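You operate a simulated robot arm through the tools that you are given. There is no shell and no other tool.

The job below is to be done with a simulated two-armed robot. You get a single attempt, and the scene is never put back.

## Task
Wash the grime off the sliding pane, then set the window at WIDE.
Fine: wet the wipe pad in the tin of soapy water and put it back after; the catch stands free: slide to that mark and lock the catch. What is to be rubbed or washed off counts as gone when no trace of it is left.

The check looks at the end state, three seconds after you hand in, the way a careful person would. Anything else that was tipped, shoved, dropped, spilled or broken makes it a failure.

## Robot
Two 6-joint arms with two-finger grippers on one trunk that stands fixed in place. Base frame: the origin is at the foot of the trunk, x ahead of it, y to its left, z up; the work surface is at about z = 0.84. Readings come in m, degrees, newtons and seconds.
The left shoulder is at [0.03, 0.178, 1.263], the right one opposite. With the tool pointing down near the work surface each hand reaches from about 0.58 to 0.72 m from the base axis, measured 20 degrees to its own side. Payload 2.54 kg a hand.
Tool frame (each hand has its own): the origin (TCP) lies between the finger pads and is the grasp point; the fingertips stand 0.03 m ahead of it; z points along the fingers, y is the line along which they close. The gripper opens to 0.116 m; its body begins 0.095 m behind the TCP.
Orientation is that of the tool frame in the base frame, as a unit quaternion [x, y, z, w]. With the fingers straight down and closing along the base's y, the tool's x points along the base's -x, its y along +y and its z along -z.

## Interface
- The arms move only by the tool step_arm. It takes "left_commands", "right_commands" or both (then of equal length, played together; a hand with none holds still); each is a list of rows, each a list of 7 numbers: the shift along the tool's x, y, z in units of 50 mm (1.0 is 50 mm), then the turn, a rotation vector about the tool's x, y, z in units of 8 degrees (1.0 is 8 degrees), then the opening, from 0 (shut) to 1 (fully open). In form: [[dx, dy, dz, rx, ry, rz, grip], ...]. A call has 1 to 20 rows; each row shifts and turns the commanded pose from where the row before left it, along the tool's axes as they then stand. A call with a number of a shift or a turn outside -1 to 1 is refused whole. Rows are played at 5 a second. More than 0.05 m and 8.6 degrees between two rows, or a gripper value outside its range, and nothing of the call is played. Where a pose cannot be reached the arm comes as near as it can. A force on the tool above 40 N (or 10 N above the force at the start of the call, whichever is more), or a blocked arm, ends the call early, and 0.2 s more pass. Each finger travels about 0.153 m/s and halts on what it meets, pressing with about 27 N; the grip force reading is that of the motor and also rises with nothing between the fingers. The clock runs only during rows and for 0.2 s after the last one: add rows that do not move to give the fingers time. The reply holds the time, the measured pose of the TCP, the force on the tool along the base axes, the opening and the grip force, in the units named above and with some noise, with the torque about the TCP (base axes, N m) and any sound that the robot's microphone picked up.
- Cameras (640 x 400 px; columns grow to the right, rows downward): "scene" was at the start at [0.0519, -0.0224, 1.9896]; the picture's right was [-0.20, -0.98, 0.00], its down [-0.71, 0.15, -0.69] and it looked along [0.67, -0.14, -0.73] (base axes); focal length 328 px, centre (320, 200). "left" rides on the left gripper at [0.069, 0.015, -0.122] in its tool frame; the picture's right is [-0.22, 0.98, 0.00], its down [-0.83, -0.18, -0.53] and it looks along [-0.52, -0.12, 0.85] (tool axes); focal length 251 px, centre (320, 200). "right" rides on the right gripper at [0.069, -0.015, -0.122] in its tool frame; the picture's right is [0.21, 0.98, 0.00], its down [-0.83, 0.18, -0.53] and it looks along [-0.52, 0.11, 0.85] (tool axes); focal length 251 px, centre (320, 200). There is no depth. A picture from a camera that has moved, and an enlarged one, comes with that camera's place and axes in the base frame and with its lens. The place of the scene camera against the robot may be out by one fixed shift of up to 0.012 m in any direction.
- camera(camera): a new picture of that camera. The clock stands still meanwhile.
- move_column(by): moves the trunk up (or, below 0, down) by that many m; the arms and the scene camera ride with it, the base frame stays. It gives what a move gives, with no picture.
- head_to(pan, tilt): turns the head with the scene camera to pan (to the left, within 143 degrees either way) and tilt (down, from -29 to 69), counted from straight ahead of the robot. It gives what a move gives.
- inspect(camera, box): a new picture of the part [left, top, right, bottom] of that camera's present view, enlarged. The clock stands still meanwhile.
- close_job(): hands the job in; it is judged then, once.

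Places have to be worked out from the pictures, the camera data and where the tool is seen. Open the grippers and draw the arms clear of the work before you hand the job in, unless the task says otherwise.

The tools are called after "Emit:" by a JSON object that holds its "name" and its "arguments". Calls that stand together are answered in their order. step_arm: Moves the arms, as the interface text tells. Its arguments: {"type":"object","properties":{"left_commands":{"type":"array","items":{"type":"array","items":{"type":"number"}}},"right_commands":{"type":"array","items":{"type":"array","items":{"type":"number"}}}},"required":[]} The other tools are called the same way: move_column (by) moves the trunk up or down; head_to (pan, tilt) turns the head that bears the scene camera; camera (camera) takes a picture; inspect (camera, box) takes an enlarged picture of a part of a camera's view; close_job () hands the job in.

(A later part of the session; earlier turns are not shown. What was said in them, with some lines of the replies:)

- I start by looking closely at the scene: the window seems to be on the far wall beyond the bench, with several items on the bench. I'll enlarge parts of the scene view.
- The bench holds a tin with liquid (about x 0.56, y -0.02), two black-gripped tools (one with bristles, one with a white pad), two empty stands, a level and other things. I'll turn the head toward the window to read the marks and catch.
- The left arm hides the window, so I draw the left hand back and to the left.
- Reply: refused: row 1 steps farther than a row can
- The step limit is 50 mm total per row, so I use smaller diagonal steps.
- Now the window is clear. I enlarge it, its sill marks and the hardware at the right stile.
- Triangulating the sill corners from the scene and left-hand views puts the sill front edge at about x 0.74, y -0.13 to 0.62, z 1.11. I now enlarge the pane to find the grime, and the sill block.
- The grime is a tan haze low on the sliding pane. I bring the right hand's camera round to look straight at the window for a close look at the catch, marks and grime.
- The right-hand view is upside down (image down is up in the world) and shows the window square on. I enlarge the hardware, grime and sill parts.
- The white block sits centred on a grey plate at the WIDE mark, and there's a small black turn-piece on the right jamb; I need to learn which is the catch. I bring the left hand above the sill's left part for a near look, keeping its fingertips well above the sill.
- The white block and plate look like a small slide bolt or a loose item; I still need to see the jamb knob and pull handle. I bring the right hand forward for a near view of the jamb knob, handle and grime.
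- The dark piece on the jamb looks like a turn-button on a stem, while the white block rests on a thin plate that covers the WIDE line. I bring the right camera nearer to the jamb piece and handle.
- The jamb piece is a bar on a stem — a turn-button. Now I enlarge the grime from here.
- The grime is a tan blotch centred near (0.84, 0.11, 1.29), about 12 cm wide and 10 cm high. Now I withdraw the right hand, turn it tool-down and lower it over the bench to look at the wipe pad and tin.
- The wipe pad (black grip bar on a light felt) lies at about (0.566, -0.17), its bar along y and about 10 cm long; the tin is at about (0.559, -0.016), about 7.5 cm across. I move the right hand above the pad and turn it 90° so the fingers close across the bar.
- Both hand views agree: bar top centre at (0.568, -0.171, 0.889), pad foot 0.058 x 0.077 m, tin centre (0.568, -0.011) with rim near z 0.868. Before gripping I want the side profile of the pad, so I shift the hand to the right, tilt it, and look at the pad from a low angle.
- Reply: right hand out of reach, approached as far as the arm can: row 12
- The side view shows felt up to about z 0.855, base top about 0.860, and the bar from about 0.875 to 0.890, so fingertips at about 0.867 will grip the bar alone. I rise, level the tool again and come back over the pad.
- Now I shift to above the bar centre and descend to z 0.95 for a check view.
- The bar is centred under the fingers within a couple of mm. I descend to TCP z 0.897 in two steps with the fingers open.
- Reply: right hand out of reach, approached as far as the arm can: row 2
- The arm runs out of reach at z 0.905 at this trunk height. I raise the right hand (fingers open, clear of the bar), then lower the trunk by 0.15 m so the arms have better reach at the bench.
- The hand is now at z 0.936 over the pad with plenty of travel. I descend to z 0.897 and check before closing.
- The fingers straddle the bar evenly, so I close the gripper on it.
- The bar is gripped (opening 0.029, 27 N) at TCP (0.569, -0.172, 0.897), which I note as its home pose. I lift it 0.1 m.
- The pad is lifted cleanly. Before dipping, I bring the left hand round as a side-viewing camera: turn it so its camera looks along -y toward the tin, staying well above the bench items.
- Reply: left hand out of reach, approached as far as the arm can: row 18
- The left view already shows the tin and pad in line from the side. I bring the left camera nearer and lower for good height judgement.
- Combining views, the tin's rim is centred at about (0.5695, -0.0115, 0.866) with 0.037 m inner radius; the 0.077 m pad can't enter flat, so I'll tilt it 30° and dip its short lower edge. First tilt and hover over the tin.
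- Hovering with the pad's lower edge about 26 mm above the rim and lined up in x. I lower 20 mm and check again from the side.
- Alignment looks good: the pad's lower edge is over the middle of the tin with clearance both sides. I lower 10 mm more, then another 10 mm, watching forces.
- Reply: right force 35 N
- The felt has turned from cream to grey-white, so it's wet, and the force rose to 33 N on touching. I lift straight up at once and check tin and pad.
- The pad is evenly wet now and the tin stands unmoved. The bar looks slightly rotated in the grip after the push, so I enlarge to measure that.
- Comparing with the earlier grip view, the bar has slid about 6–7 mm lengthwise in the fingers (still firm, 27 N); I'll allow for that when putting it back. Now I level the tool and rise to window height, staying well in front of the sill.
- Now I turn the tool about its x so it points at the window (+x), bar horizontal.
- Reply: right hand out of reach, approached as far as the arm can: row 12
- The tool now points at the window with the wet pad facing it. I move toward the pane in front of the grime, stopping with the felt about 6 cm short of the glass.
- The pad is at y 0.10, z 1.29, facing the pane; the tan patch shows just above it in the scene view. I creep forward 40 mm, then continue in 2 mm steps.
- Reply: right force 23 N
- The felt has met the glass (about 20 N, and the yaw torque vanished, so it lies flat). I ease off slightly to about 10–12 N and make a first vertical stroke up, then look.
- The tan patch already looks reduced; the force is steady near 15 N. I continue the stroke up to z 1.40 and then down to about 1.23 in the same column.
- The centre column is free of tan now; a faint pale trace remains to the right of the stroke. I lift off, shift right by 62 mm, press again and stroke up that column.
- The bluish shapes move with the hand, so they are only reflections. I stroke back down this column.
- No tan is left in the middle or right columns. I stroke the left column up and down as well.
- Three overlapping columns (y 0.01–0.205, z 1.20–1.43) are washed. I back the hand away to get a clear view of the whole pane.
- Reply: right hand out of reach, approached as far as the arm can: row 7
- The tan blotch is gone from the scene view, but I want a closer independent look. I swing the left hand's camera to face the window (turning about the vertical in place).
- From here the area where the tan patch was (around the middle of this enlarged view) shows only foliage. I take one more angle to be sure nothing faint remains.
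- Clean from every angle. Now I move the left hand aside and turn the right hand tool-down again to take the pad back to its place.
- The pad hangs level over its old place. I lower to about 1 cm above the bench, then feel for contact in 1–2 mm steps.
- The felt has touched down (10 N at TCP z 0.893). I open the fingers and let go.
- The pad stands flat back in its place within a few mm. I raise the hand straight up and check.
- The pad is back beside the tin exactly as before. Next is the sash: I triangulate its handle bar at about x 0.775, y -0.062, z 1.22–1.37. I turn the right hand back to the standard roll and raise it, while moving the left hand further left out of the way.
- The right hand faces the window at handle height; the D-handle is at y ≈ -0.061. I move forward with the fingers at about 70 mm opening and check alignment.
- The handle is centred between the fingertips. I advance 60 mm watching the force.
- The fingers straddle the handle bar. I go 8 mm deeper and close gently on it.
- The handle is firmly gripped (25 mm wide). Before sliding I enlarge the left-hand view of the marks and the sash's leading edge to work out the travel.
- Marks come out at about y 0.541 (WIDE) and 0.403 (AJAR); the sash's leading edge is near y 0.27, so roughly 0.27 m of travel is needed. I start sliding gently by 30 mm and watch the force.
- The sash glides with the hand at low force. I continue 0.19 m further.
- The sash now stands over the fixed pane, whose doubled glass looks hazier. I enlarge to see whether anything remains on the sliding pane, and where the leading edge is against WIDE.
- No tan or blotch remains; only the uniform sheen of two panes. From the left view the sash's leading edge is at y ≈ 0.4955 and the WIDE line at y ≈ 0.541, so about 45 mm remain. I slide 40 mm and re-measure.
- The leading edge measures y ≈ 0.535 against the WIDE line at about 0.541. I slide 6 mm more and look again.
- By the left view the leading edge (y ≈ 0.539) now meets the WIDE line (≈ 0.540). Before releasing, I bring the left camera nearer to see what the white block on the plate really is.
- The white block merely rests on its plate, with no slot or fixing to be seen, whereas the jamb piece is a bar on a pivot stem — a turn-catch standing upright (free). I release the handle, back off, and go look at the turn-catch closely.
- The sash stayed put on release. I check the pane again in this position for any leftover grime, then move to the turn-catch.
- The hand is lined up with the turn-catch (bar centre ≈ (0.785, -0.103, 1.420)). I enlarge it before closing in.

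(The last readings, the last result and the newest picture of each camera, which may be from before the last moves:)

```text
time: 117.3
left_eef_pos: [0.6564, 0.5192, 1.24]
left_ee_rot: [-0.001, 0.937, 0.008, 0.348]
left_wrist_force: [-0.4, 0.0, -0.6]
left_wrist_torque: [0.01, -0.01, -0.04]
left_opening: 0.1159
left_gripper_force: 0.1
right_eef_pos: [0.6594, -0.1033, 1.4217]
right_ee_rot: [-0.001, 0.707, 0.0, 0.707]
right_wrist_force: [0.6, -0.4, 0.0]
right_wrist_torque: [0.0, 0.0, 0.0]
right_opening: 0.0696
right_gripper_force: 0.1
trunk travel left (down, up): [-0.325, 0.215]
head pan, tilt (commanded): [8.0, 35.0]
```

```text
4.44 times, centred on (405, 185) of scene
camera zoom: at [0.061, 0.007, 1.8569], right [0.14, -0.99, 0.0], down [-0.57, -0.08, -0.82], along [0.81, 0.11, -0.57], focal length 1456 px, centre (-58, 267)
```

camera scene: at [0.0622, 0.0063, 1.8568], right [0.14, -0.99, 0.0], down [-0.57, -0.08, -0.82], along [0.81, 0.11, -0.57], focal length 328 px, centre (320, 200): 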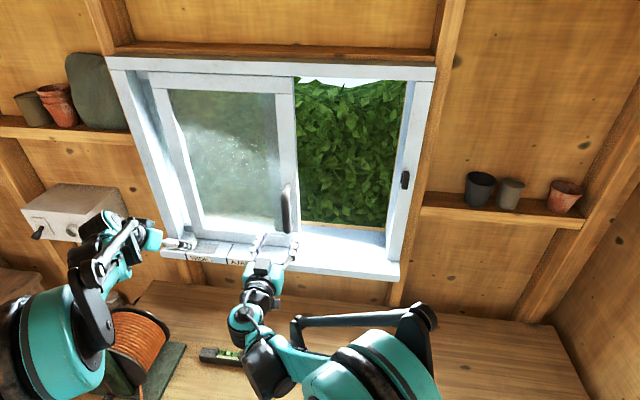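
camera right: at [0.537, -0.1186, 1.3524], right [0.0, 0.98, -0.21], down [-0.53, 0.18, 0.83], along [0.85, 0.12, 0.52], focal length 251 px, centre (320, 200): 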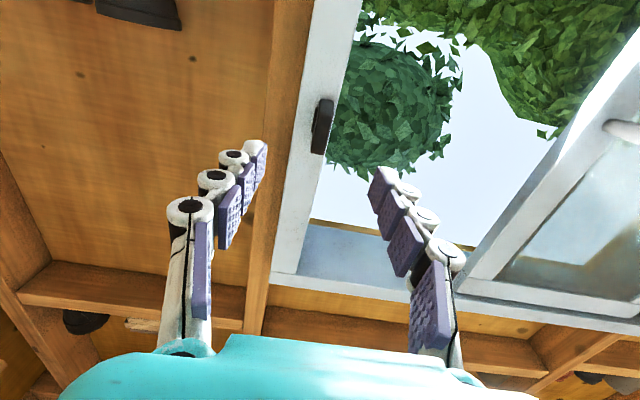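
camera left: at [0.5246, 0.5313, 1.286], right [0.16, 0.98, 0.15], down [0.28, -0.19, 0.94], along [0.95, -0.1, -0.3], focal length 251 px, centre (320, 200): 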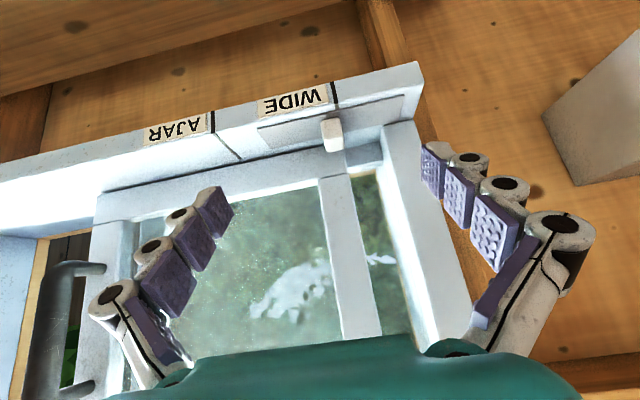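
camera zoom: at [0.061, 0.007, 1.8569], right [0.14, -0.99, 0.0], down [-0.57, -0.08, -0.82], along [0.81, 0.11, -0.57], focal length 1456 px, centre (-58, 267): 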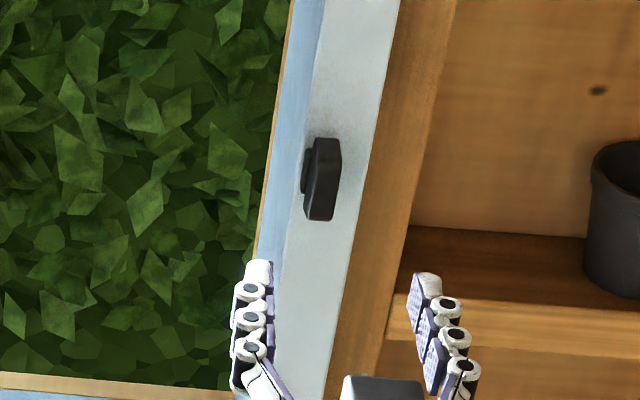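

The piece is plainly a turn-bar on a central stem. I narrow the fingers to about 50 mm and advance to it step by step, watching the force.

Emit:
{"name": "step_arm", "arguments": {"right_commands": [[0.03, 0, 0.5, 0, 0, 0, 0.42], [0, 0, 0.5, 0, 0, 0, 0.42], [0, 0, 0.5, 0, 0, 0, 0.42], [0, 0, 0, 0, 0, 0, 0.42]]}}

Emit:
{"name": "camera", "arguments": {"camera": "right"}}

Emit:
{"name": "inspect", "arguments": {"camera": "scene", "box": [360, 140, 450, 230]}}

```text
time: 118.3
left_eef_pos: [0.6569, 0.5179, 1.2402]
left_ee_rot: [-0.002, 0.937, 0.009, 0.349]
left_wrist_force: [-0.4, 0.4, -0.2]
left_wrist_torque: [0.03, -0.02, 0.01]
left_opening: 0.1163
left_gripper_force: 0.1
right_eef_pos: [0.7338, -0.1051, 1.4215]
right_ee_rot: [0.0, 0.707, 0.0, 0.707]
right_wrist_force: [-0.2, -0.1, 0.2]
right_wrist_torque: [-0.01, 0.04, -0.02]
right_opening: 0.0486
right_gripper_force: 0.0
trunk travel left (down, up): [-0.325, 0.215]
head pan, tilt (commanded): [8.0, 35.0]
```

```text
taken
camera right: at [0.612, -0.1194, 1.3517], right [0.0, 0.98, -0.21], down [-0.53, 0.18, 0.83], along [0.85, 0.11, 0.52], focal length 251 px, centre (320, 200)
```

right: 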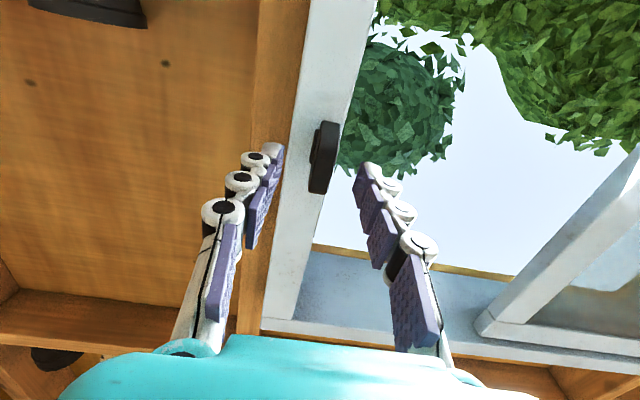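

```text
4.44 times, centred on (405, 185) of scene
camera zoom: at [0.06, 0.0062, 1.8569], right [0.14, -0.99, 0.0], down [-0.57, -0.08, -0.82], along [0.81, 0.11, -0.57], focal length 1456 px, centre (-58, 267)
```

zoom: 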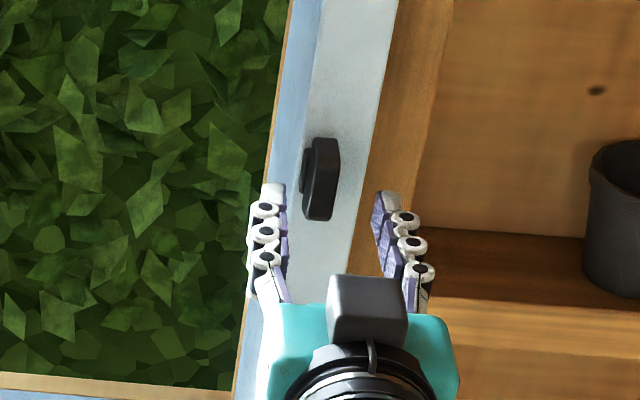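

The bar sits between the fingertips' line; I centre by a couple of mm and advance another 25 mm in 5 mm steps.

Emit:
{"name": "step_arm", "arguments": {"right_commands": [[-0.04, 0.05, 0.1, 0, 0, 0, 0.42], [0, 0, 0.1, 0, 0, 0, 0.42], [0, 0, 0.1, 0, 0, 0, 0.42], [0, 0, 0.1, 0, 0, 0, 0.42], [0, 0, 0.1, 0, 0, 0, 0.42], [0, 0, 0, 0, 0, 0, 0.42]]}}

Emit:
{"name": "camera", "arguments": {"camera": "right"}}

Emit:
{"name": "inspect", "arguments": {"camera": "scene", "box": [360, 140, 450, 230]}}

```text
time: 119.7
left_eef_pos: [0.657, 0.5174, 1.2396]
left_ee_rot: [-0.001, 0.937, 0.008, 0.348]
left_wrist_force: [-0.2, -0.6, 0.2]
left_wrist_torque: [0.04, 0.01, 0.01]
left_opening: 0.1161
left_gripper_force: 0.1
right_eef_pos: [0.7589, -0.1021, 1.4221]
right_ee_rot: [-0.001, 0.707, 0.001, 0.707]
right_wrist_force: [-0.1, 0.1, -0.3]
right_wrist_torque: [-0.01, 0.0, 0.02]
right_opening: 0.0488
right_gripper_force: 0.0
trunk travel left (down, up): [-0.325, 0.215]
head pan, tilt (commanded): [8.0, 35.0]
```

```text
taken
camera right: at [0.6373, -0.1165, 1.3531], right [0.0, 0.98, -0.21], down [-0.53, 0.18, 0.83], along [0.85, 0.11, 0.52], focal length 251 px, centre (320, 200)
```

right: 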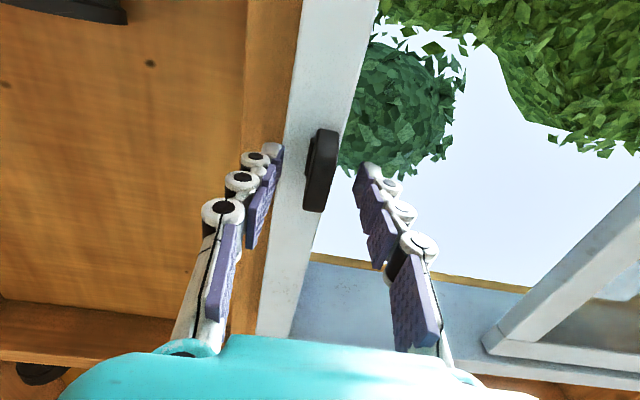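

```text
4.44 times, centred on (405, 185) of scene
camera zoom: at [0.0607, 0.0061, 1.8569], right [0.14, -0.99, 0.0], down [-0.57, -0.08, -0.82], along [0.81, 0.11, -0.57], focal length 1456 px, centre (-58, 267)
```

zoom: 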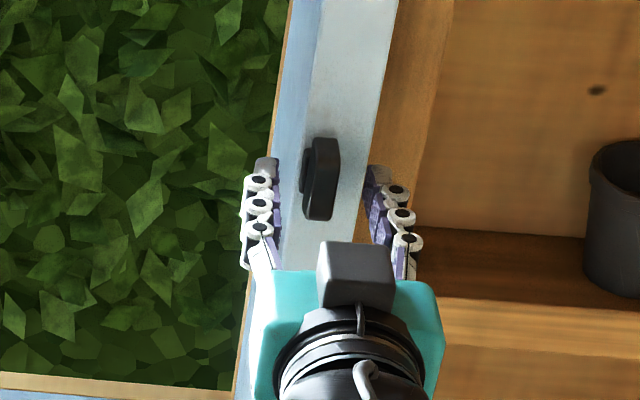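

The fingers now straddle the turn-bar without touching anything. I close on it gently.

Emit:
{"name": "step_arm", "arguments": {"right_commands": [[0, 0, 0.06, 0, 0, 0, 0.42], [0, 0, 0, 0, 0, 0, 0.25], [0, 0, 0, 0, 0, 0, 0.1], [0, 0, 0, 0, 0, 0, 0], [0, 0, 0, 0, 0, 0, 0]]}}

Emit:
{"name": "camera", "arguments": {"camera": "right"}}

Emit:
{"name": "inspect", "arguments": {"camera": "scene", "box": [360, 140, 450, 230]}}

```text
time: 120.9
left_eef_pos: [0.6572, 0.5177, 1.2413]
left_ee_rot: [-0.001, 0.937, 0.008, 0.348]
left_wrist_force: [-0.1, 0.0, -0.4]
left_wrist_torque: [-0.01, 0.01, 0.0]
left_opening: 0.1162
left_gripper_force: 0.2
right_eef_pos: [0.7618, -0.1022, 1.4217]
right_ee_rot: [0.0, 0.707, 0.0, 0.707]
right_wrist_force: [-1.3, -0.2, 0.7]
right_wrist_torque: [-0.04, 0.03, -0.01]
right_opening: 0.0135
right_gripper_force: 40.6
trunk travel left (down, up): [-0.325, 0.215]
head pan, tilt (commanded): [8.0, 35.0]
```

```text
taken
camera right: at [0.6402, -0.1165, 1.353], right [0.0, 0.98, -0.21], down [-0.53, 0.18, 0.83], along [0.85, 0.11, 0.52], focal length 251 px, centre (320, 200)
```

right: 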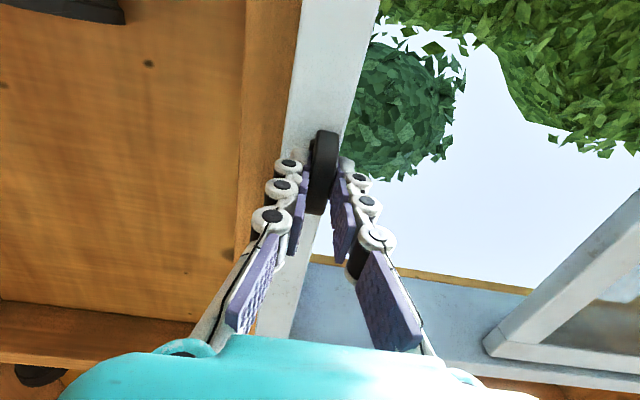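

```text
4.44 times, centred on (405, 185) of scene
camera zoom: at [0.0607, 0.006, 1.8569], right [0.14, -0.99, 0.0], down [-0.57, -0.08, -0.82], along [0.81, 0.11, -0.57], focal length 1456 px, centre (-58, 267)
```

zoom: 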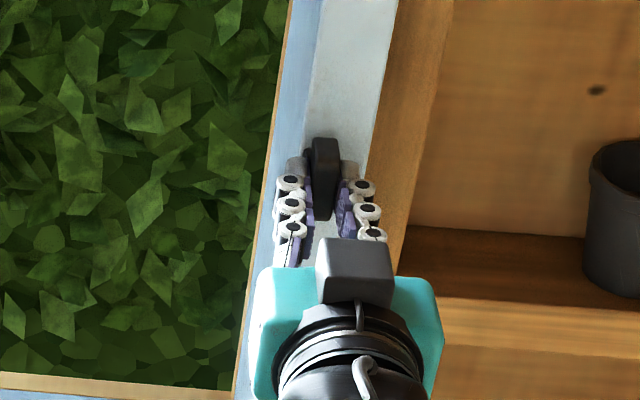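

The bar (13.5 mm thick) is gripped. I try a small turn of 8° about the hand's axis and read the torque.

Emit:
{"name": "step_arm", "arguments": {"right_commands": [[0, 0, 0, 0, 0, -0.5, 0], [0, 0, 0, 0, 0, -0.5, 0], [0, 0, 0, 0, 0, 0, 0]]}}

Emit:
{"name": "inspect", "arguments": {"camera": "scene", "box": [360, 140, 450, 230]}}

```text
time: 121.7
left_eef_pos: [0.6561, 0.5175, 1.2409]
left_ee_rot: [-0.001, 0.937, 0.009, 0.348]
left_wrist_force: [0.6, 0.1, 0.6]
left_wrist_torque: [0.02, 0.02, 0.01]
left_opening: 0.1161
left_gripper_force: 0.0
right_eef_pos: [0.7619, -0.1019, 1.4231]
right_ee_rot: [-0.049, 0.705, -0.049, 0.706]
right_wrist_force: [-3.1, 0.7, -0.1]
right_wrist_torque: [1.06, 0.11, -0.04]
right_opening: 0.0166
right_gripper_force: 42.5
trunk travel left (down, up): [-0.325, 0.215]
head pan, tilt (commanded): [8.0, 35.0]
```

```text
4.44 times, centred on (405, 185) of scene
camera zoom: at [0.0604, 0.006, 1.8569], right [0.14, -0.99, 0.0], down [-0.57, -0.08, -0.82], along [0.81, 0.11, -0.57], focal length 1456 px, centre (-58, 267)
```

zoom: 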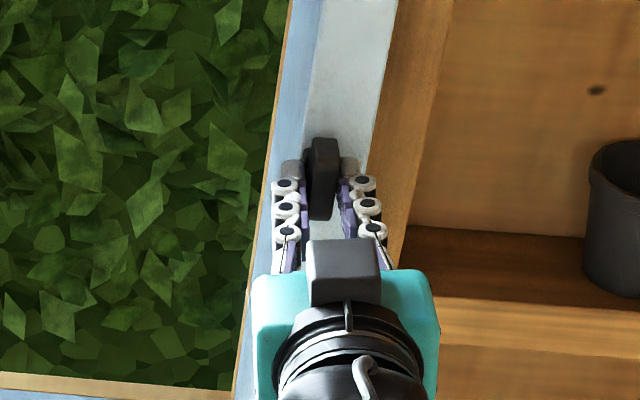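

That way is blocked (1.06 N·m, fingers forced apart). I turn back and try the other direction.

Emit:
{"name": "step_arm", "arguments": {"right_commands": [[0, 0, 0, 0, 0, 0.5, 0], [0, 0, 0, 0, 0, 0.5, 0], [0, 0, 0, 0, 0, 0, 0]]}}

Emit:
{"name": "step_arm", "arguments": {"right_commands": [[0, 0, 0, 0, 0, 0.5, 0], [0, 0, 0, 0, 0, 0.5, 0], [0, 0, 0, 0, 0, 0, 0]]}}

Emit:
{"name": "inspect", "arguments": {"camera": "scene", "box": [360, 140, 450, 230]}}

```text
time: 122.5
left_eef_pos: [0.6579, 0.518, 1.24]
left_ee_rot: [-0.001, 0.937, 0.008, 0.348]
left_wrist_force: [-0.2, 0.0, 0.0]
left_wrist_torque: [0.0, 0.0, -0.01]
left_opening: 0.116
left_gripper_force: 0.1
right_eef_pos: [0.7623, -0.1024, 1.4216]
right_ee_rot: [0.0, 0.707, 0.0, 0.707]
right_wrist_force: [-0.9, 0.3, 1.2]
right_wrist_torque: [0.02, -0.2, 0.01]
right_opening: 0.0138
right_gripper_force: 40.3
trunk travel left (down, up): [-0.325, 0.215]
head pan, tilt (commanded): [8.0, 35.0]
```

```text
time: 123.3
left_eef_pos: [0.657, 0.5185, 1.241]
left_ee_rot: [-0.001, 0.937, 0.008, 0.349]
left_wrist_force: [0.3, 0.6, 0.4]
left_wrist_torque: [0.03, -0.01, 0.0]
left_opening: 0.1161
left_gripper_force: 0.1
right_eef_pos: [0.7607, -0.1024, 1.4222]
right_ee_rot: [0.05, 0.705, 0.049, 0.705]
right_wrist_force: [-2.0, 0.0, 0.2]
right_wrist_torque: [0.01, 0.01, -0.05]
right_opening: 0.0134
right_gripper_force: 40.1
trunk travel left (down, up): [-0.325, 0.215]
head pan, tilt (commanded): [8.0, 35.0]
```

```text
4.44 times, centred on (405, 185) of scene
camera zoom: at [0.0606, 0.0058, 1.8569], right [0.14, -0.99, 0.0], down [-0.57, -0.08, -0.82], along [0.81, 0.11, -0.57], focal length 1456 px, centre (-58, 267)
```

zoom: 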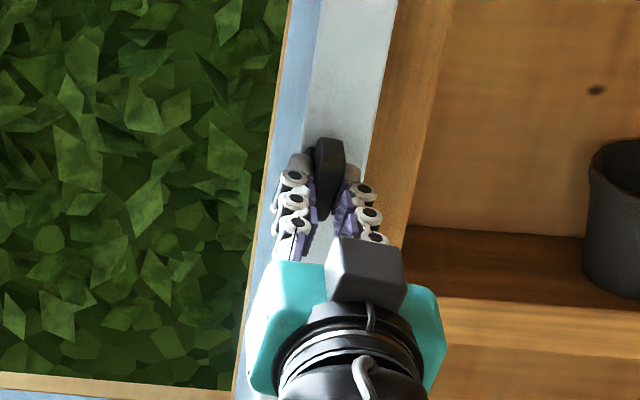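

It turns freely this way — this is the catch. I keep turning in the same direction, watching torque for the end stop.

Emit:
{"name": "step_arm", "arguments": {"right_commands": [[0, 0, 0, 0, 0, 0.8, 0], [0, 0, 0, 0, 0, 0.8, 0], [0, 0, 0, 0, 0, 0.8, 0], [0, 0, 0, 0, 0, 0.8, 0], [0, 0, 0, 0, 0, 0.8, 0], [0, 0, 0, 0, 0, 0, 0]]}}

Emit:
{"name": "inspect", "arguments": {"camera": "scene", "box": [360, 140, 450, 230]}}

```text
time: 124.7
left_eef_pos: [0.6576, 0.5172, 1.2403]
left_ee_rot: [-0.001, 0.937, 0.009, 0.349]
left_wrist_force: [0.4, -0.8, 0.4]
left_wrist_torque: [0.04, 0.01, 0.0]
left_opening: 0.1159
left_gripper_force: 0.0
right_eef_pos: [0.7617, -0.1033, 1.4213]
right_ee_rot: [0.243, 0.664, 0.243, 0.664]
right_wrist_force: [-13.1, -5.6, -21.9]
right_wrist_torque: [-0.03, 0.36, -0.37]
right_opening: 0.0137
right_gripper_force: 40.0
trunk travel left (down, up): [-0.325, 0.215]
head pan, tilt (commanded): [8.0, 35.0]
```

```text
4.44 times, centred on (405, 185) of scene
camera zoom: at [0.0608, 0.0044, 1.8568], right [0.14, -0.99, 0.0], down [-0.57, -0.08, -0.82], along [0.81, 0.11, -0.57], focal length 1456 px, centre (-58, 267)
```

zoom: 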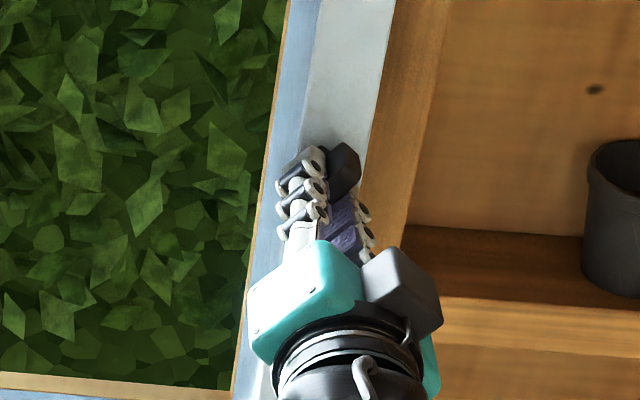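

Turned 40° with almost no resisting torque; a side load of about 25 N shows my axis is a couple of mm off the pivot. I shift slightly to relieve it and continue turning.

Emit:
{"name": "step_arm", "arguments": {"right_commands": [[0.02, -0.045, -0.02, 0, 0, 0, 0], [0, 0, 0, 0, 0, 0.6, 0], [0, 0, 0, 0, 0, 0.6, 0], [0, 0, 0, 0, 0, 0, 0]]}}

```text
time: 125.7
left_eef_pos: [0.6577, 0.5169, 1.2404]
left_ee_rot: [-0.001, 0.937, 0.009, 0.349]
left_wrist_force: [-0.7, -0.2, 0.9]
left_wrist_torque: [-0.01, 0.02, -0.04]
left_opening: 0.1157
left_gripper_force: 0.1
right_eef_pos: [0.7618, -0.1033, 1.4213]
right_ee_rot: [0.297, 0.642, 0.296, 0.642]
right_wrist_force: [17.4, -4.9, 35.3]
right_wrist_torque: [0.08, -0.97, -0.17]
right_opening: 0.0139
right_gripper_force: 40.1
trunk travel left (down, up): [-0.325, 0.215]
head pan, tilt (commanded): [8.0, 35.0]
```

I over-corrected slightly (now +35 N upward). I shift back about 1.2 mm and turn on in smaller steps.

Emit:
{"name": "step_arm", "arguments": {"right_commands": [[-0.016, 0.018, 0.01, 0, 0, 0, 0], [0, 0, 0, 0, 0, 0.5, 0], [0, 0, 0, 0, 0, 0, 0]]}}

Emit:
{"name": "inspect", "arguments": {"camera": "scene", "box": [360, 140, 450, 230]}}

```text
time: 126.5
left_eef_pos: [0.6575, 0.5178, 1.2407]
left_ee_rot: [-0.001, 0.937, 0.009, 0.348]
left_wrist_force: [0.3, -0.2, 0.5]
left_wrist_torque: [0.0, 0.01, 0.0]
left_opening: 0.1158
left_gripper_force: 0.0
right_eef_pos: [0.7617, -0.1028, 1.4205]
right_ee_rot: [0.32, 0.631, 0.32, 0.631]
right_wrist_force: [9.4, -3.5, 15.6]
right_wrist_torque: [0.02, -0.76, -0.62]
right_opening: 0.0136
right_gripper_force: 40.4
trunk travel left (down, up): [-0.325, 0.215]
head pan, tilt (commanded): [8.0, 35.0]
```

```text
4.44 times, centred on (405, 185) of scene
camera zoom: at [0.0608, 0.0055, 1.8568], right [0.14, -0.99, 0.0], down [-0.57, -0.08, -0.82], along [0.81, 0.11, -0.57], focal length 1456 px, centre (-58, 267)
```

zoom: 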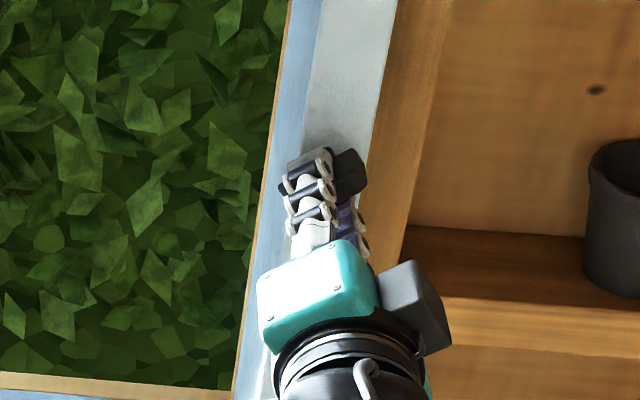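

Emit:
{"name": "step_arm", "arguments": {"right_commands": [[-0.006, 0.008, 0.006, 0, 0, 0, 0], [0, 0, 0, 0, 0, 0.5, 0], [0, 0, 0, 0, 0, 0.5, 0], [0, 0, 0, 0, 0, 0.5, 0], [0, 0, 0, 0, 0, 0, 0]]}}

Emit:
{"name": "inspect", "arguments": {"camera": "scene", "box": [360, 140, 450, 230]}}

```text
time: 127.9
left_eef_pos: [0.6579, 0.5172, 1.2409]
left_ee_rot: [-0.001, 0.937, 0.009, 0.349]
left_wrist_force: [1.0, -0.2, -0.1]
left_wrist_torque: [0.01, -0.02, -0.02]
left_opening: 0.1162
left_gripper_force: 0.1
right_eef_pos: [0.7607, -0.1025, 1.42]
right_ee_rot: [0.383, 0.594, 0.384, 0.594]
right_wrist_force: [-7.1, -2.3, -15.7]
right_wrist_torque: [-0.01, 0.57, 0.23]
right_opening: 0.0135
right_gripper_force: 40.2
trunk travel left (down, up): [-0.325, 0.215]
head pan, tilt (commanded): [8.0, 35.0]
stopped in row 5 (right hand): the force on the tool passed its limit at 41 N (the readings are from after the stop); the commanded pose is now the measured one
```

```text
4.44 times, centred on (405, 185) of scene
camera zoom: at [0.0616, 0.0053, 1.857], right [0.14, -0.99, 0.0], down [-0.57, -0.08, -0.82], along [0.81, 0.11, -0.57], focal length 1456 px, centre (-58, 267)
```

zoom: 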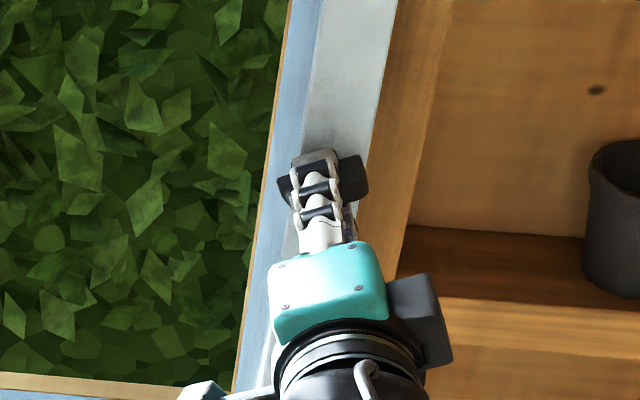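

At 66° the side load hit the guard, so I nudge down half a millimetre and continue in 4° steps, reading between.

Emit:
{"name": "step_arm", "arguments": {"right_commands": [[0.004, -0.009, 0, 0, 0, 0, 0], [0, 0, 0, 0, 0, 0.5, 0], [0, 0, 0, 0, 0, 0, 0]]}}

```text
time: 128.7
left_eef_pos: [0.6569, 0.5171, 1.2404]
left_ee_rot: [0.0, 0.937, 0.008, 0.348]
left_wrist_force: [0.4, 0.0, -1.2]
left_wrist_torque: [0.0, 0.01, 0.02]
left_opening: 0.1159
left_gripper_force: 0.0
right_eef_pos: [0.7623, -0.1025, 1.4208]
right_ee_rot: [0.404, 0.58, 0.405, 0.58]
right_wrist_force: [-8.4, -3.0, -11.6]
right_wrist_torque: [-0.02, 0.43, 0.22]
right_opening: 0.0132
right_gripper_force: 40.5
trunk travel left (down, up): [-0.325, 0.215]
head pan, tilt (commanded): [8.0, 35.0]
```

Emit:
{"name": "step_arm", "arguments": {"right_commands": [[0.003, -0.008, -0.005, 0, 0, 0, 0], [0, 0, 0, 0, 0, 0.5, 0], [0, 0, 0, 0, 0, 0.5, 0], [0, 0, 0, 0, 0, 0, 0]]}}

```text
time: 129.7
left_eef_pos: [0.6572, 0.5175, 1.2404]
left_ee_rot: [-0.001, 0.937, 0.009, 0.348]
left_wrist_force: [-0.4, 0.4, -0.5]
left_wrist_torque: [0.03, 0.0, -0.03]
left_opening: 0.1158
left_gripper_force: 0.0
right_eef_pos: [0.7617, -0.1041, 1.4203]
right_ee_rot: [0.444, 0.551, 0.444, 0.55]
right_wrist_force: [-5.2, -3.4, -7.6]
right_wrist_torque: [0.02, 0.15, -0.33]
right_opening: 0.0134
right_gripper_force: 40.1
trunk travel left (down, up): [-0.325, 0.215]
head pan, tilt (commanded): [8.0, 35.0]
```

Emit:
{"name": "step_arm", "arguments": {"right_commands": [[0, -0.004, -0.003, 0, 0, 0, 0], [0, 0, 0, 0, 0, 0.5, 0], [0, 0, 0, 0, 0, 0.5, 0], [0, 0, 0, 0, 0, 0, 0]]}}

Emit:
{"name": "step_arm", "arguments": {"right_commands": [[0, 0, 0, 0, 0, 0.3, 0], [0, 0, 0, 0, 0, 0.3, 0], [0, 0, 0, 0, 0, 0, 0]]}}

Emit:
{"name": "inspect", "arguments": {"camera": "scene", "box": [360, 140, 450, 230]}}

Emit:
{"name": "camera", "arguments": {"camera": "right"}}

```text
time: 130.7
left_eef_pos: [0.6569, 0.5166, 1.2406]
left_ee_rot: [0.001, 0.937, 0.008, 0.349]
left_wrist_force: [0.1, -0.1, 0.5]
left_wrist_torque: [0.0, 0.02, 0.0]
left_opening: 0.1161
left_gripper_force: 0.1
right_eef_pos: [0.7616, -0.1036, 1.4216]
right_ee_rot: [0.483, 0.521, 0.479, 0.516]
right_wrist_force: [1.5, -4.6, 1.5]
right_wrist_torque: [-0.02, -0.14, -0.97]
right_opening: 0.0134
right_gripper_force: 40.0
trunk travel left (down, up): [-0.325, 0.215]
head pan, tilt (commanded): [8.0, 35.0]
```

```text
time: 131.5
left_eef_pos: [0.6571, 0.5183, 1.2418]
left_ee_rot: [-0.001, 0.937, 0.007, 0.349]
left_wrist_force: [0.5, 0.2, -0.5]
left_wrist_torque: [0.0, -0.01, 0.02]
left_opening: 0.1163
left_gripper_force: 0.0
right_eef_pos: [0.7619, -0.1029, 1.4206]
right_ee_rot: [0.504, 0.505, 0.499, 0.492]
right_wrist_force: [3.3, 1.4, 8.6]
right_wrist_torque: [-0.39, -0.4, -0.04]
right_opening: 0.0135
right_gripper_force: 39.9
trunk travel left (down, up): [-0.325, 0.215]
head pan, tilt (commanded): [8.0, 35.0]
```

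```text
4.44 times, centred on (405, 185) of scene
camera zoom: at [0.0606, 0.0067, 1.857], right [0.14, -0.99, 0.0], down [-0.57, -0.08, -0.82], along [0.81, 0.11, -0.57], focal length 1456 px, centre (-58, 267)
```

zoom: 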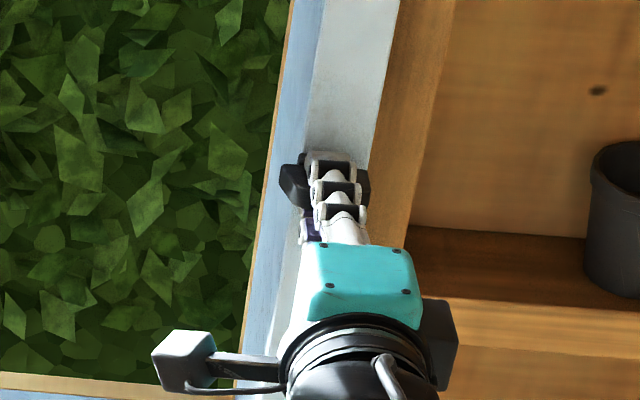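

```text
taken
camera right: at [0.6391, -0.0345, 1.4081], right [0.02, 0.21, 0.98], down [-0.52, -0.83, 0.19], along [0.85, -0.52, 0.1], focal length 251 px, centre (320, 200)
```

right: 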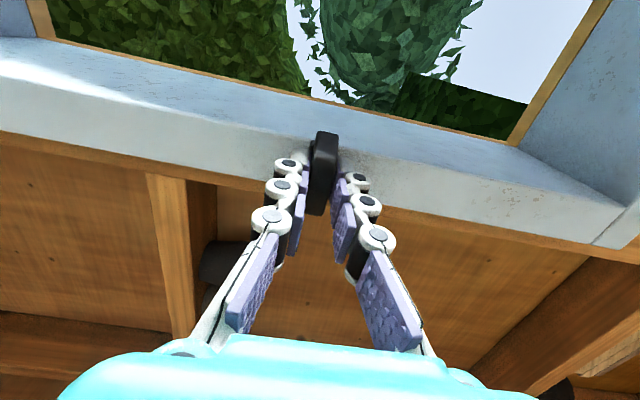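

The bar is now horizontal (about 90°) and a resisting torque of -0.39 N·m appears, suggesting the stop. I press 4° more to confirm it's fully home.

Emit:
{"name": "step_arm", "arguments": {"right_commands": [[0, 0, 0, 0, 0, 0.5, 0], [0, 0, 0, 0, 0, 0, 0]]}}

Emit:
{"name": "inspect", "arguments": {"camera": "right", "box": [260, 100, 390, 240]}}

```text
time: 132.1
left_eef_pos: [0.6562, 0.5202, 1.24]
left_ee_rot: [-0.001, 0.937, 0.008, 0.349]
left_wrist_force: [-0.1, 0.1, 0.1]
left_wrist_torque: [0.02, 0.02, 0.0]
left_opening: 0.1159
left_gripper_force: 0.1
right_eef_pos: [0.7616, -0.1044, 1.4205]
right_ee_rot: [0.522, 0.491, 0.514, 0.472]
right_wrist_force: [-1.8, 9.5, 0.4]
right_wrist_torque: [-0.96, -0.45, 0.59]
right_opening: 0.015
right_gripper_force: 41.5
right hand out of reach, approached as far as the arm can: row 1
trunk travel left (down, up): [-0.325, 0.215]
head pan, tilt (commanded): [8.0, 35.0]
```

```text
2.86 times, centred on (325, 170) of right
camera zoom: at [0.6386, -0.0348, 1.4139], right [0.02, 0.14, 0.99], down [-0.52, -0.84, 0.13], along [0.85, -0.52, 0.05], focal length 718 px, centre (306, 286)
```

zoom: 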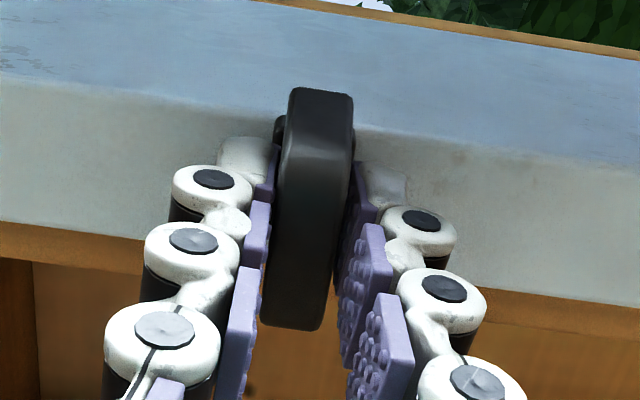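

Torque rises to -0.96 N·m and the fingers start to be forced: the catch is hard on its locked stop, lying horizontal. I ease the twist off, open the fingers and draw straight back.

Emit:
{"name": "step_arm", "arguments": {"right_commands": [[0, 0, 0, 0, 0, -0.35, 0], [0, 0, 0, 0, 0, 0, 0.2], [0, 0, 0, 0, 0, 0, 0.42], [0, 0, 0, 0, 0, 0, 0.42], [0, 0, -0.3, 0, 0, 0, 0.42], [0, 0, -0.7, 0, 0, 0, 0.42], [0, 0, -0.8, 0, 0, 0, 0.42], [0, 0, 0, 0, 0, 0, 0.42]]}}

Emit:
{"name": "inspect", "arguments": {"camera": "scene", "box": [360, 140, 450, 230]}}

Emit:
{"name": "camera", "arguments": {"camera": "right"}}

Emit:
{"name": "inspect", "arguments": {"camera": "left", "box": [280, 70, 400, 170]}}

```text
time: 133.9
left_eef_pos: [0.6581, 0.5181, 1.2392]
left_ee_rot: [-0.001, 0.937, 0.008, 0.349]
left_wrist_force: [-0.3, -1.1, -0.2]
left_wrist_torque: [-0.01, 0.0, 0.01]
left_opening: 0.116
left_gripper_force: 0.0
right_eef_pos: [0.6756, -0.1217, 1.4193]
right_ee_rot: [0.511, 0.5, 0.502, 0.487]
right_wrist_force: [-0.1, -0.3, -0.9]
right_wrist_torque: [0.0, -0.01, -0.03]
right_opening: 0.0486
right_gripper_force: 0.2
right hand out of reach, approached as far as the arm can: row 1, 5, 6, 7
trunk travel left (down, up): [-0.325, 0.215]
head pan, tilt (commanded): [8.0, 35.0]
```

```text
4.44 times, centred on (405, 185) of scene
camera zoom: at [0.0629, 0.0064, 1.8568], right [0.14, -0.99, 0.0], down [-0.57, -0.08, -0.82], along [0.81, 0.11, -0.57], focal length 1456 px, centre (-58, 267)
```

zoom: 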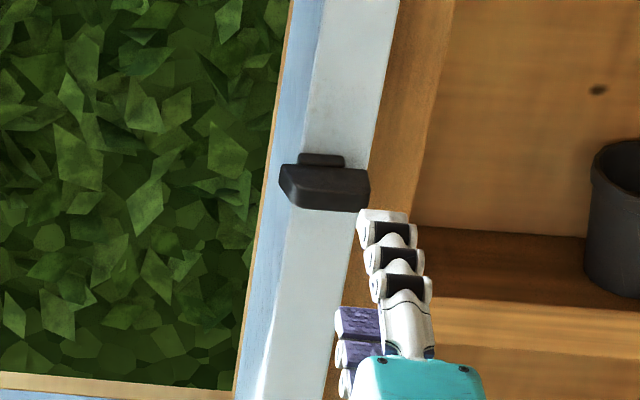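

```text
taken
camera right: at [0.5533, -0.0519, 1.4092], right [0.02, 0.19, 0.98], down [-0.53, -0.83, 0.17], along [0.85, -0.52, 0.08], focal length 251 px, centre (320, 200)
```

right: 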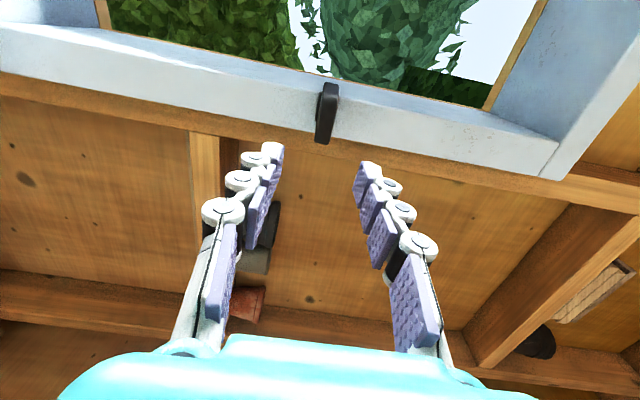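

```text
4.00 times, centred on (340, 120) of left
camera zoom: at [0.525, 0.5315, 1.2858], right [0.16, 0.98, 0.15], down [0.28, -0.19, 0.94], along [0.95, -0.1, -0.3], focal length 1006 px, centre (240, 520)
```

zoom: 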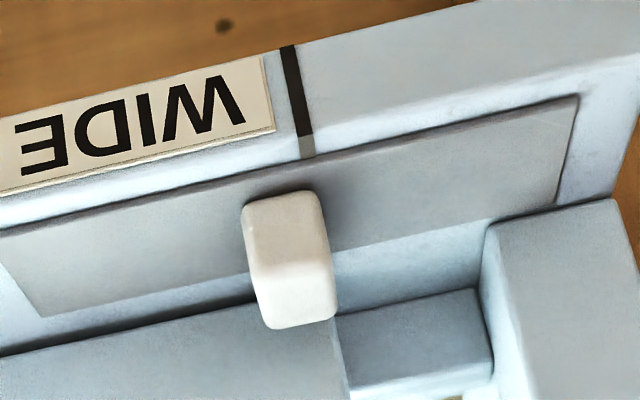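

The catch now lies horizontal (locked) and the sash's leading edge is still on the WIDE line (both y ≈ 0.540). I turn the right wrist back and withdraw it, and pull the left hand back for a last look at the pane.

Emit:
{"name": "step_arm", "arguments": {"right_commands": [[0, 0, -0.5, 0, 0, 0, 0.42], [0, 0, -0.5, 0, 0, -0.9, 0.42], [0, 0, 0, 0, 0, -0.9, 0.42], [0, 0, 0, 0, 0, -0.9, 0.42], [0, 0, 0, 0, 0, -0.9, 0.42], [0, 0, 0, 0, 0, -0.9, 0.42], [0, 0, 0, 0, 0, -0.9, 0.42], [0, 0, 0, 0, 0, -0.9, 0.6], [0, 0, 0, 0, 0, -0.9, 0.8], [0, 0, 0, 0, 0, -0.9, 1], [0, 0, 0, 0, 0, -0.9, 1], [0, 0, 0, 0, 0, -0.9, 1], [0, 0, 0, 0, 0, 0, 1]], "left_commands": [[0.08, -0.4, -0.7, 0, 0, 0, 1], [0.08, -0.4, -0.7, 0, 0, 0, 1], [0.08, -0.4, -0.7, 0, 0, 0, 1], [0.08, -0.4, -0.7, 0, 0, 0, 1], [0.08, -0.4, -0.7, 0, 0, 0, 1], [0, 0, 0, 0, 0, 0, 1], [0, 0, 0, 0, 0, 0, 1], [0, 0, 0, 0, 0, 0, 1], [0, 0, 0, 0, 0, 0, 1], [0, 0, 0, 0, 0, 0, 1], [0, 0, 0, 0, 0, 0, 1], [0, 0, 0, 0, 0, 0, 1], [0, 0, 0, 0, 0, 0, 1]]}}

Emit:
{"name": "camera", "arguments": {"camera": "left"}}

Emit:
{"name": "camera", "arguments": {"camera": "scene"}}

```text
time: 136.7
left_eef_pos: [0.5291, 0.414, 1.3585]
left_ee_rot: [-0.001, 0.937, 0.008, 0.348]
left_wrist_force: [-0.2, 0.6, -0.5]
left_wrist_torque: [0.03, -0.03, 0.02]
left_opening: 0.1163
left_gripper_force: 0.1
right_eef_pos: [0.625, -0.1254, 1.42]
right_ee_rot: [0.076, 0.703, 0.077, 0.703]
right_wrist_force: [-0.7, 0.8, -0.8]
right_wrist_torque: [0.01, 0.05, 0.0]
right_opening: 0.1161
right_gripper_force: 0.1
right hand out of reach, approached as far as the arm can: row 1
trunk travel left (down, up): [-0.325, 0.215]
head pan, tilt (commanded): [8.0, 35.0]
```

```text
taken
camera left: at [0.3948, 0.4279, 1.4052], right [0.16, 0.98, 0.15], down [0.28, -0.19, 0.94], along [0.95, -0.1, -0.3], focal length 251 px, centre (320, 200)
```

left: 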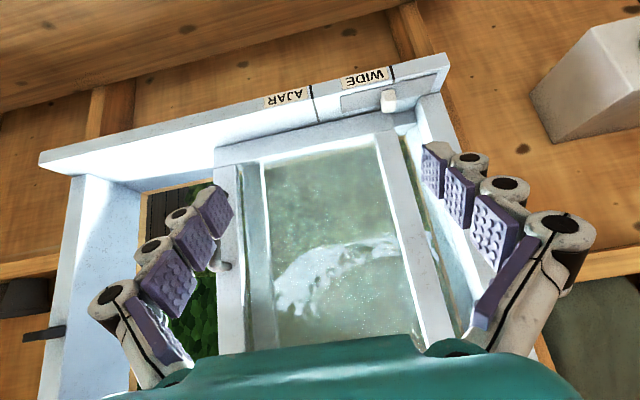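

```text
taken
camera scene: at [0.0609, 0.006, 1.8569], right [0.14, -0.99, 0.0], down [-0.57, -0.08, -0.82], along [0.81, 0.11, -0.57], focal length 328 px, centre (320, 200)
```

scene: 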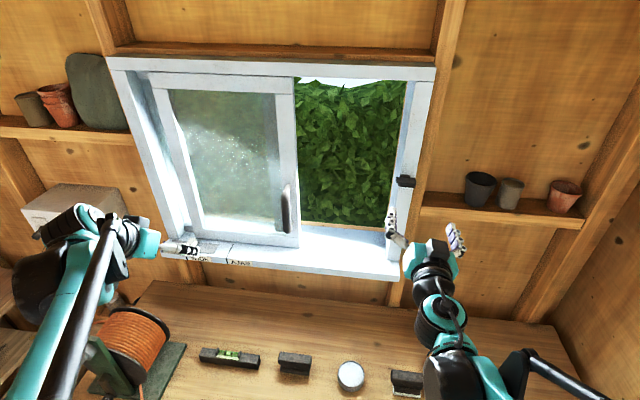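

Emit:
{"name": "inspect", "arguments": {"camera": "left", "box": [230, 120, 450, 350]}}

Emit:
{"name": "inspect", "arguments": {"camera": "scene", "box": [160, 80, 300, 240]}}

Emit:
{"name": "inspect", "arguments": {"camera": "left", "box": [255, 130, 385, 230]}}

```text
1.74 times, centred on (340, 235) of left
camera zoom: at [0.3948, 0.4279, 1.4052], right [0.16, 0.98, 0.15], down [0.28, -0.19, 0.94], along [0.95, -0.1, -0.3], focal length 437 px, centre (285, 139)
```

zoom: 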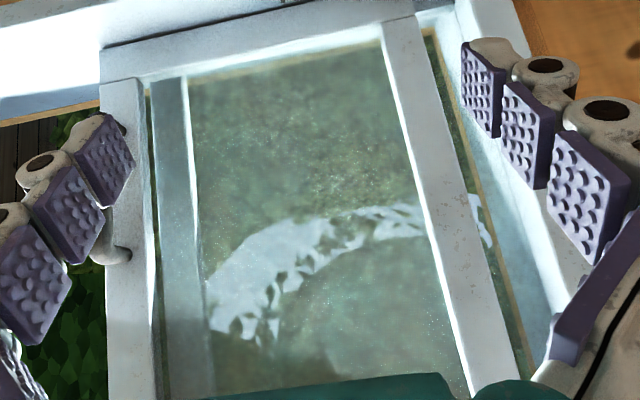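

```text
2.50 times, centred on (230, 160) of scene
camera zoom: at [0.0609, 0.006, 1.8569], right [0.14, -0.99, 0.0], down [-0.57, -0.08, -0.82], along [0.81, 0.11, -0.57], focal length 819 px, centre (545, 300)
```

zoom: 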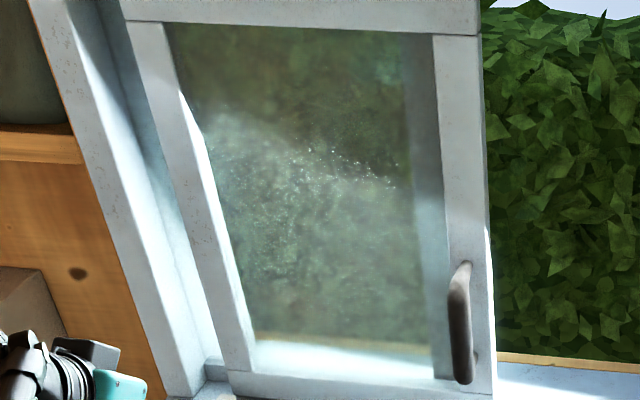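

```text
4.00 times, centred on (320, 180) of left
camera zoom: at [0.3948, 0.4279, 1.4052], right [0.16, 0.98, 0.15], down [0.28, -0.19, 0.94], along [0.95, -0.1, -0.3], focal length 1006 px, centre (320, 280)
```

zoom: 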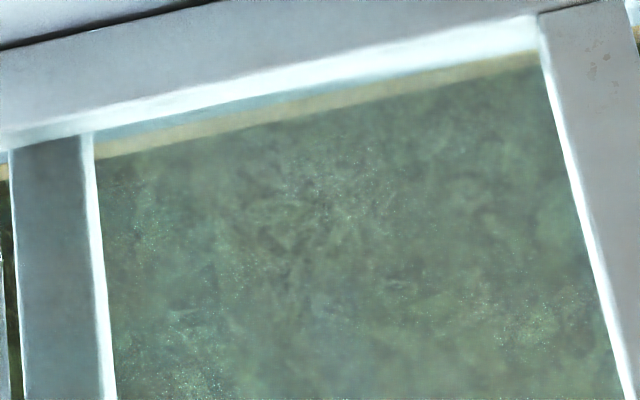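

The pane shows no tan anywhere (its old spot is now near the middle of this view), the catch lies across, and the handle and sash are still. I draw both arms further back and then check the bench and window once more.

Emit:
{"name": "step_arm", "arguments": {"right_commands": [[0, -0.3, -0.5, 0, 0, 0, 1], [0, -0.3, -0.5, 0, 0, 0, 1], [0, -0.3, -0.4, 0, 0, 0, 1], [0, 0, 0, 0, 0, 0, 1]], "left_commands": [[0.3, 0.3, -0.5, 0, 0, 0, 1], [0.3, 0.3, -0.5, 0, 0, 0, 1], [0.3, 0.3, -0.5, 0, 0, 0, 1], [0, 0, 0, 0, 0, 0, 1]]}}

Emit:
{"name": "camera", "arguments": {"camera": "scene"}}

Emit:
{"name": "inspect", "arguments": {"camera": "scene", "box": [150, 210, 300, 290]}}

Emit:
{"name": "inspect", "arguments": {"camera": "scene", "box": [370, 140, 450, 220]}}

Emit:
{"name": "head_to", "arguments": {"pan": -5, "tilt": 55}}

Emit:
{"name": "camera", "arguments": {"camera": "scene"}}

```text
time: 137.7
left_eef_pos: [0.4451, 0.4589, 1.3864]
left_ee_rot: [-0.001, 0.937, 0.008, 0.348]
left_wrist_force: [0.1, -0.7, -0.6]
left_wrist_torque: [-0.02, -0.03, 0.03]
left_opening: 0.1157
left_gripper_force: 0.0
right_eef_pos: [0.5546, -0.1704, 1.4097]
right_ee_rot: [0.077, 0.703, 0.077, 0.703]
right_wrist_force: [-0.5, 0.7, -0.3]
right_wrist_torque: [-0.02, -0.03, 0.01]
right_opening: 0.1159
right_gripper_force: 0.1
trunk travel left (down, up): [-0.325, 0.215]
head pan, tilt (commanded): [8.0, 35.0]
```

```text
taken
camera scene: at [0.0621, 0.0061, 1.8568], right [0.14, -0.99, 0.0], down [-0.57, -0.08, -0.82], along [0.81, 0.11, -0.57], focal length 328 px, centre (320, 200)
```

scene: 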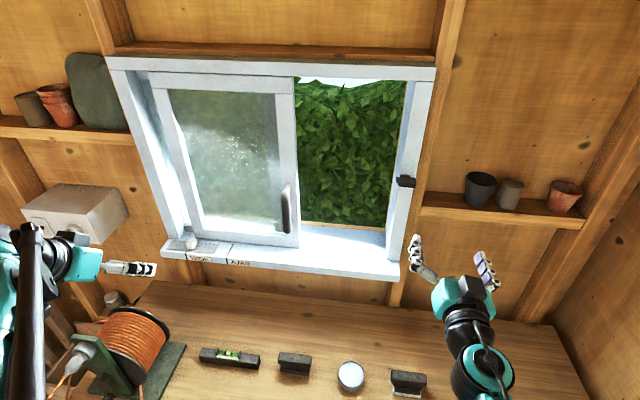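

```text
4.27 times, centred on (225, 250) of scene
camera zoom: at [0.0621, 0.0061, 1.8568], right [0.14, -0.99, 0.0], down [-0.57, -0.08, -0.82], along [0.81, 0.11, -0.57], focal length 1398 px, centre (725, -13)
```

zoom: 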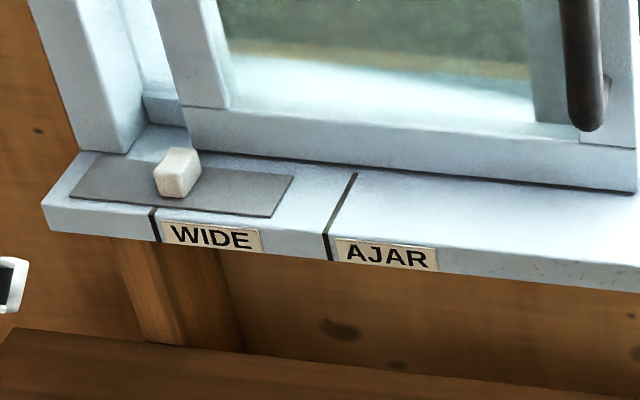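

```text
5.00 times, centred on (410, 180) of scene
camera zoom: at [0.0621, 0.0061, 1.8568], right [0.14, -0.99, 0.0], down [-0.57, -0.08, -0.82], along [0.81, 0.11, -0.57], focal length 1638 px, centre (-130, 300)
```

zoom: 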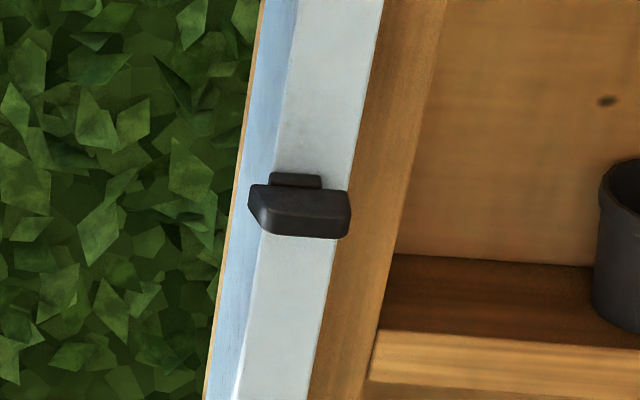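

```text
time: 138.5
left_eef_pos: [0.4448, 0.4593, 1.3871]
left_ee_rot: [-0.001, 0.937, 0.009, 0.349]
left_wrist_force: [0.1, 0.0, 0.5]
left_wrist_torque: [-0.02, 0.03, -0.01]
left_opening: 0.1159
left_gripper_force: 0.0
right_eef_pos: [0.5528, -0.1698, 1.4098]
right_ee_rot: [0.076, 0.703, 0.077, 0.703]
right_wrist_force: [-0.5, 0.2, -0.1]
right_wrist_torque: [-0.01, -0.01, 0.0]
right_opening: 0.116
right_gripper_force: 0.0
trunk travel left (down, up): [-0.325, 0.215]
head pan, tilt (commanded): [-5.0, 55.0]
```

```text
taken
camera scene: at [0.0451, -0.0125, 1.8287], right [-0.09, -1.0, 0.0], down [-0.82, 0.07, -0.57], along [0.57, -0.05, -0.82], focal length 328 px, centre (320, 200)
```

scene: 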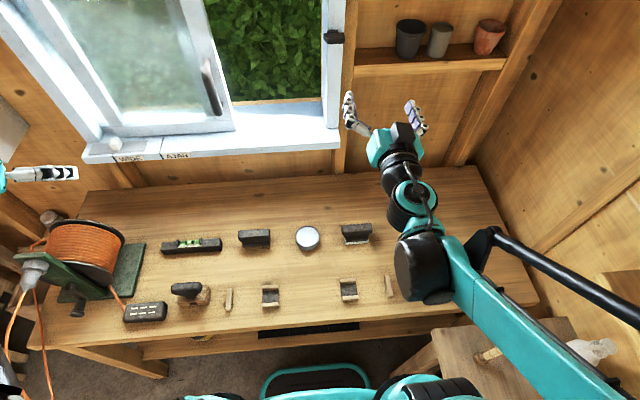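

Everything checks out: the pane is clean, its leading edge stands on the WIDE line, and the catch lies locked across the jamb. The wipe pad is back in its place, the tin and other items are undisturbed, and both grippers are open and clear. I hand the job in.

Emit:
{"name": "close_job", "arguments": {}}

```text
The job is handed in.
```

The sliding pane is washed, the window is at WIDE with the catch locked, and I have handed the job in. The result of the check has not come back.

- **Pane:** I wet the pad in the tin and wiped the grimy area in three overlapping columns. Close views from several angles afterwards showed no trace of the tan grime.
- **Window position:** by my camera measurements the sash's leading edge is on the WIDE line, within about 1–3 mm.
- **Catch:** I took the black turn-bar on the right jamb to be the catch. It turned freely one way only, from upright to its stop at horizontal, and I left it there. I did not pull on the sash to test that it holds. With the sash at WIDE, the bar is about 27 cm away from it.
- **White block on the sill:** it sits on a small plate at the WIDE mark and looked loose, so I left it alone. If it was the catch, that part is not done.
- **Pad and bench:** the pad is back in its place, within a few millimetres. The tin and everything else on the bench look unmoved. Both grippers are open and the arms are clear of the work.
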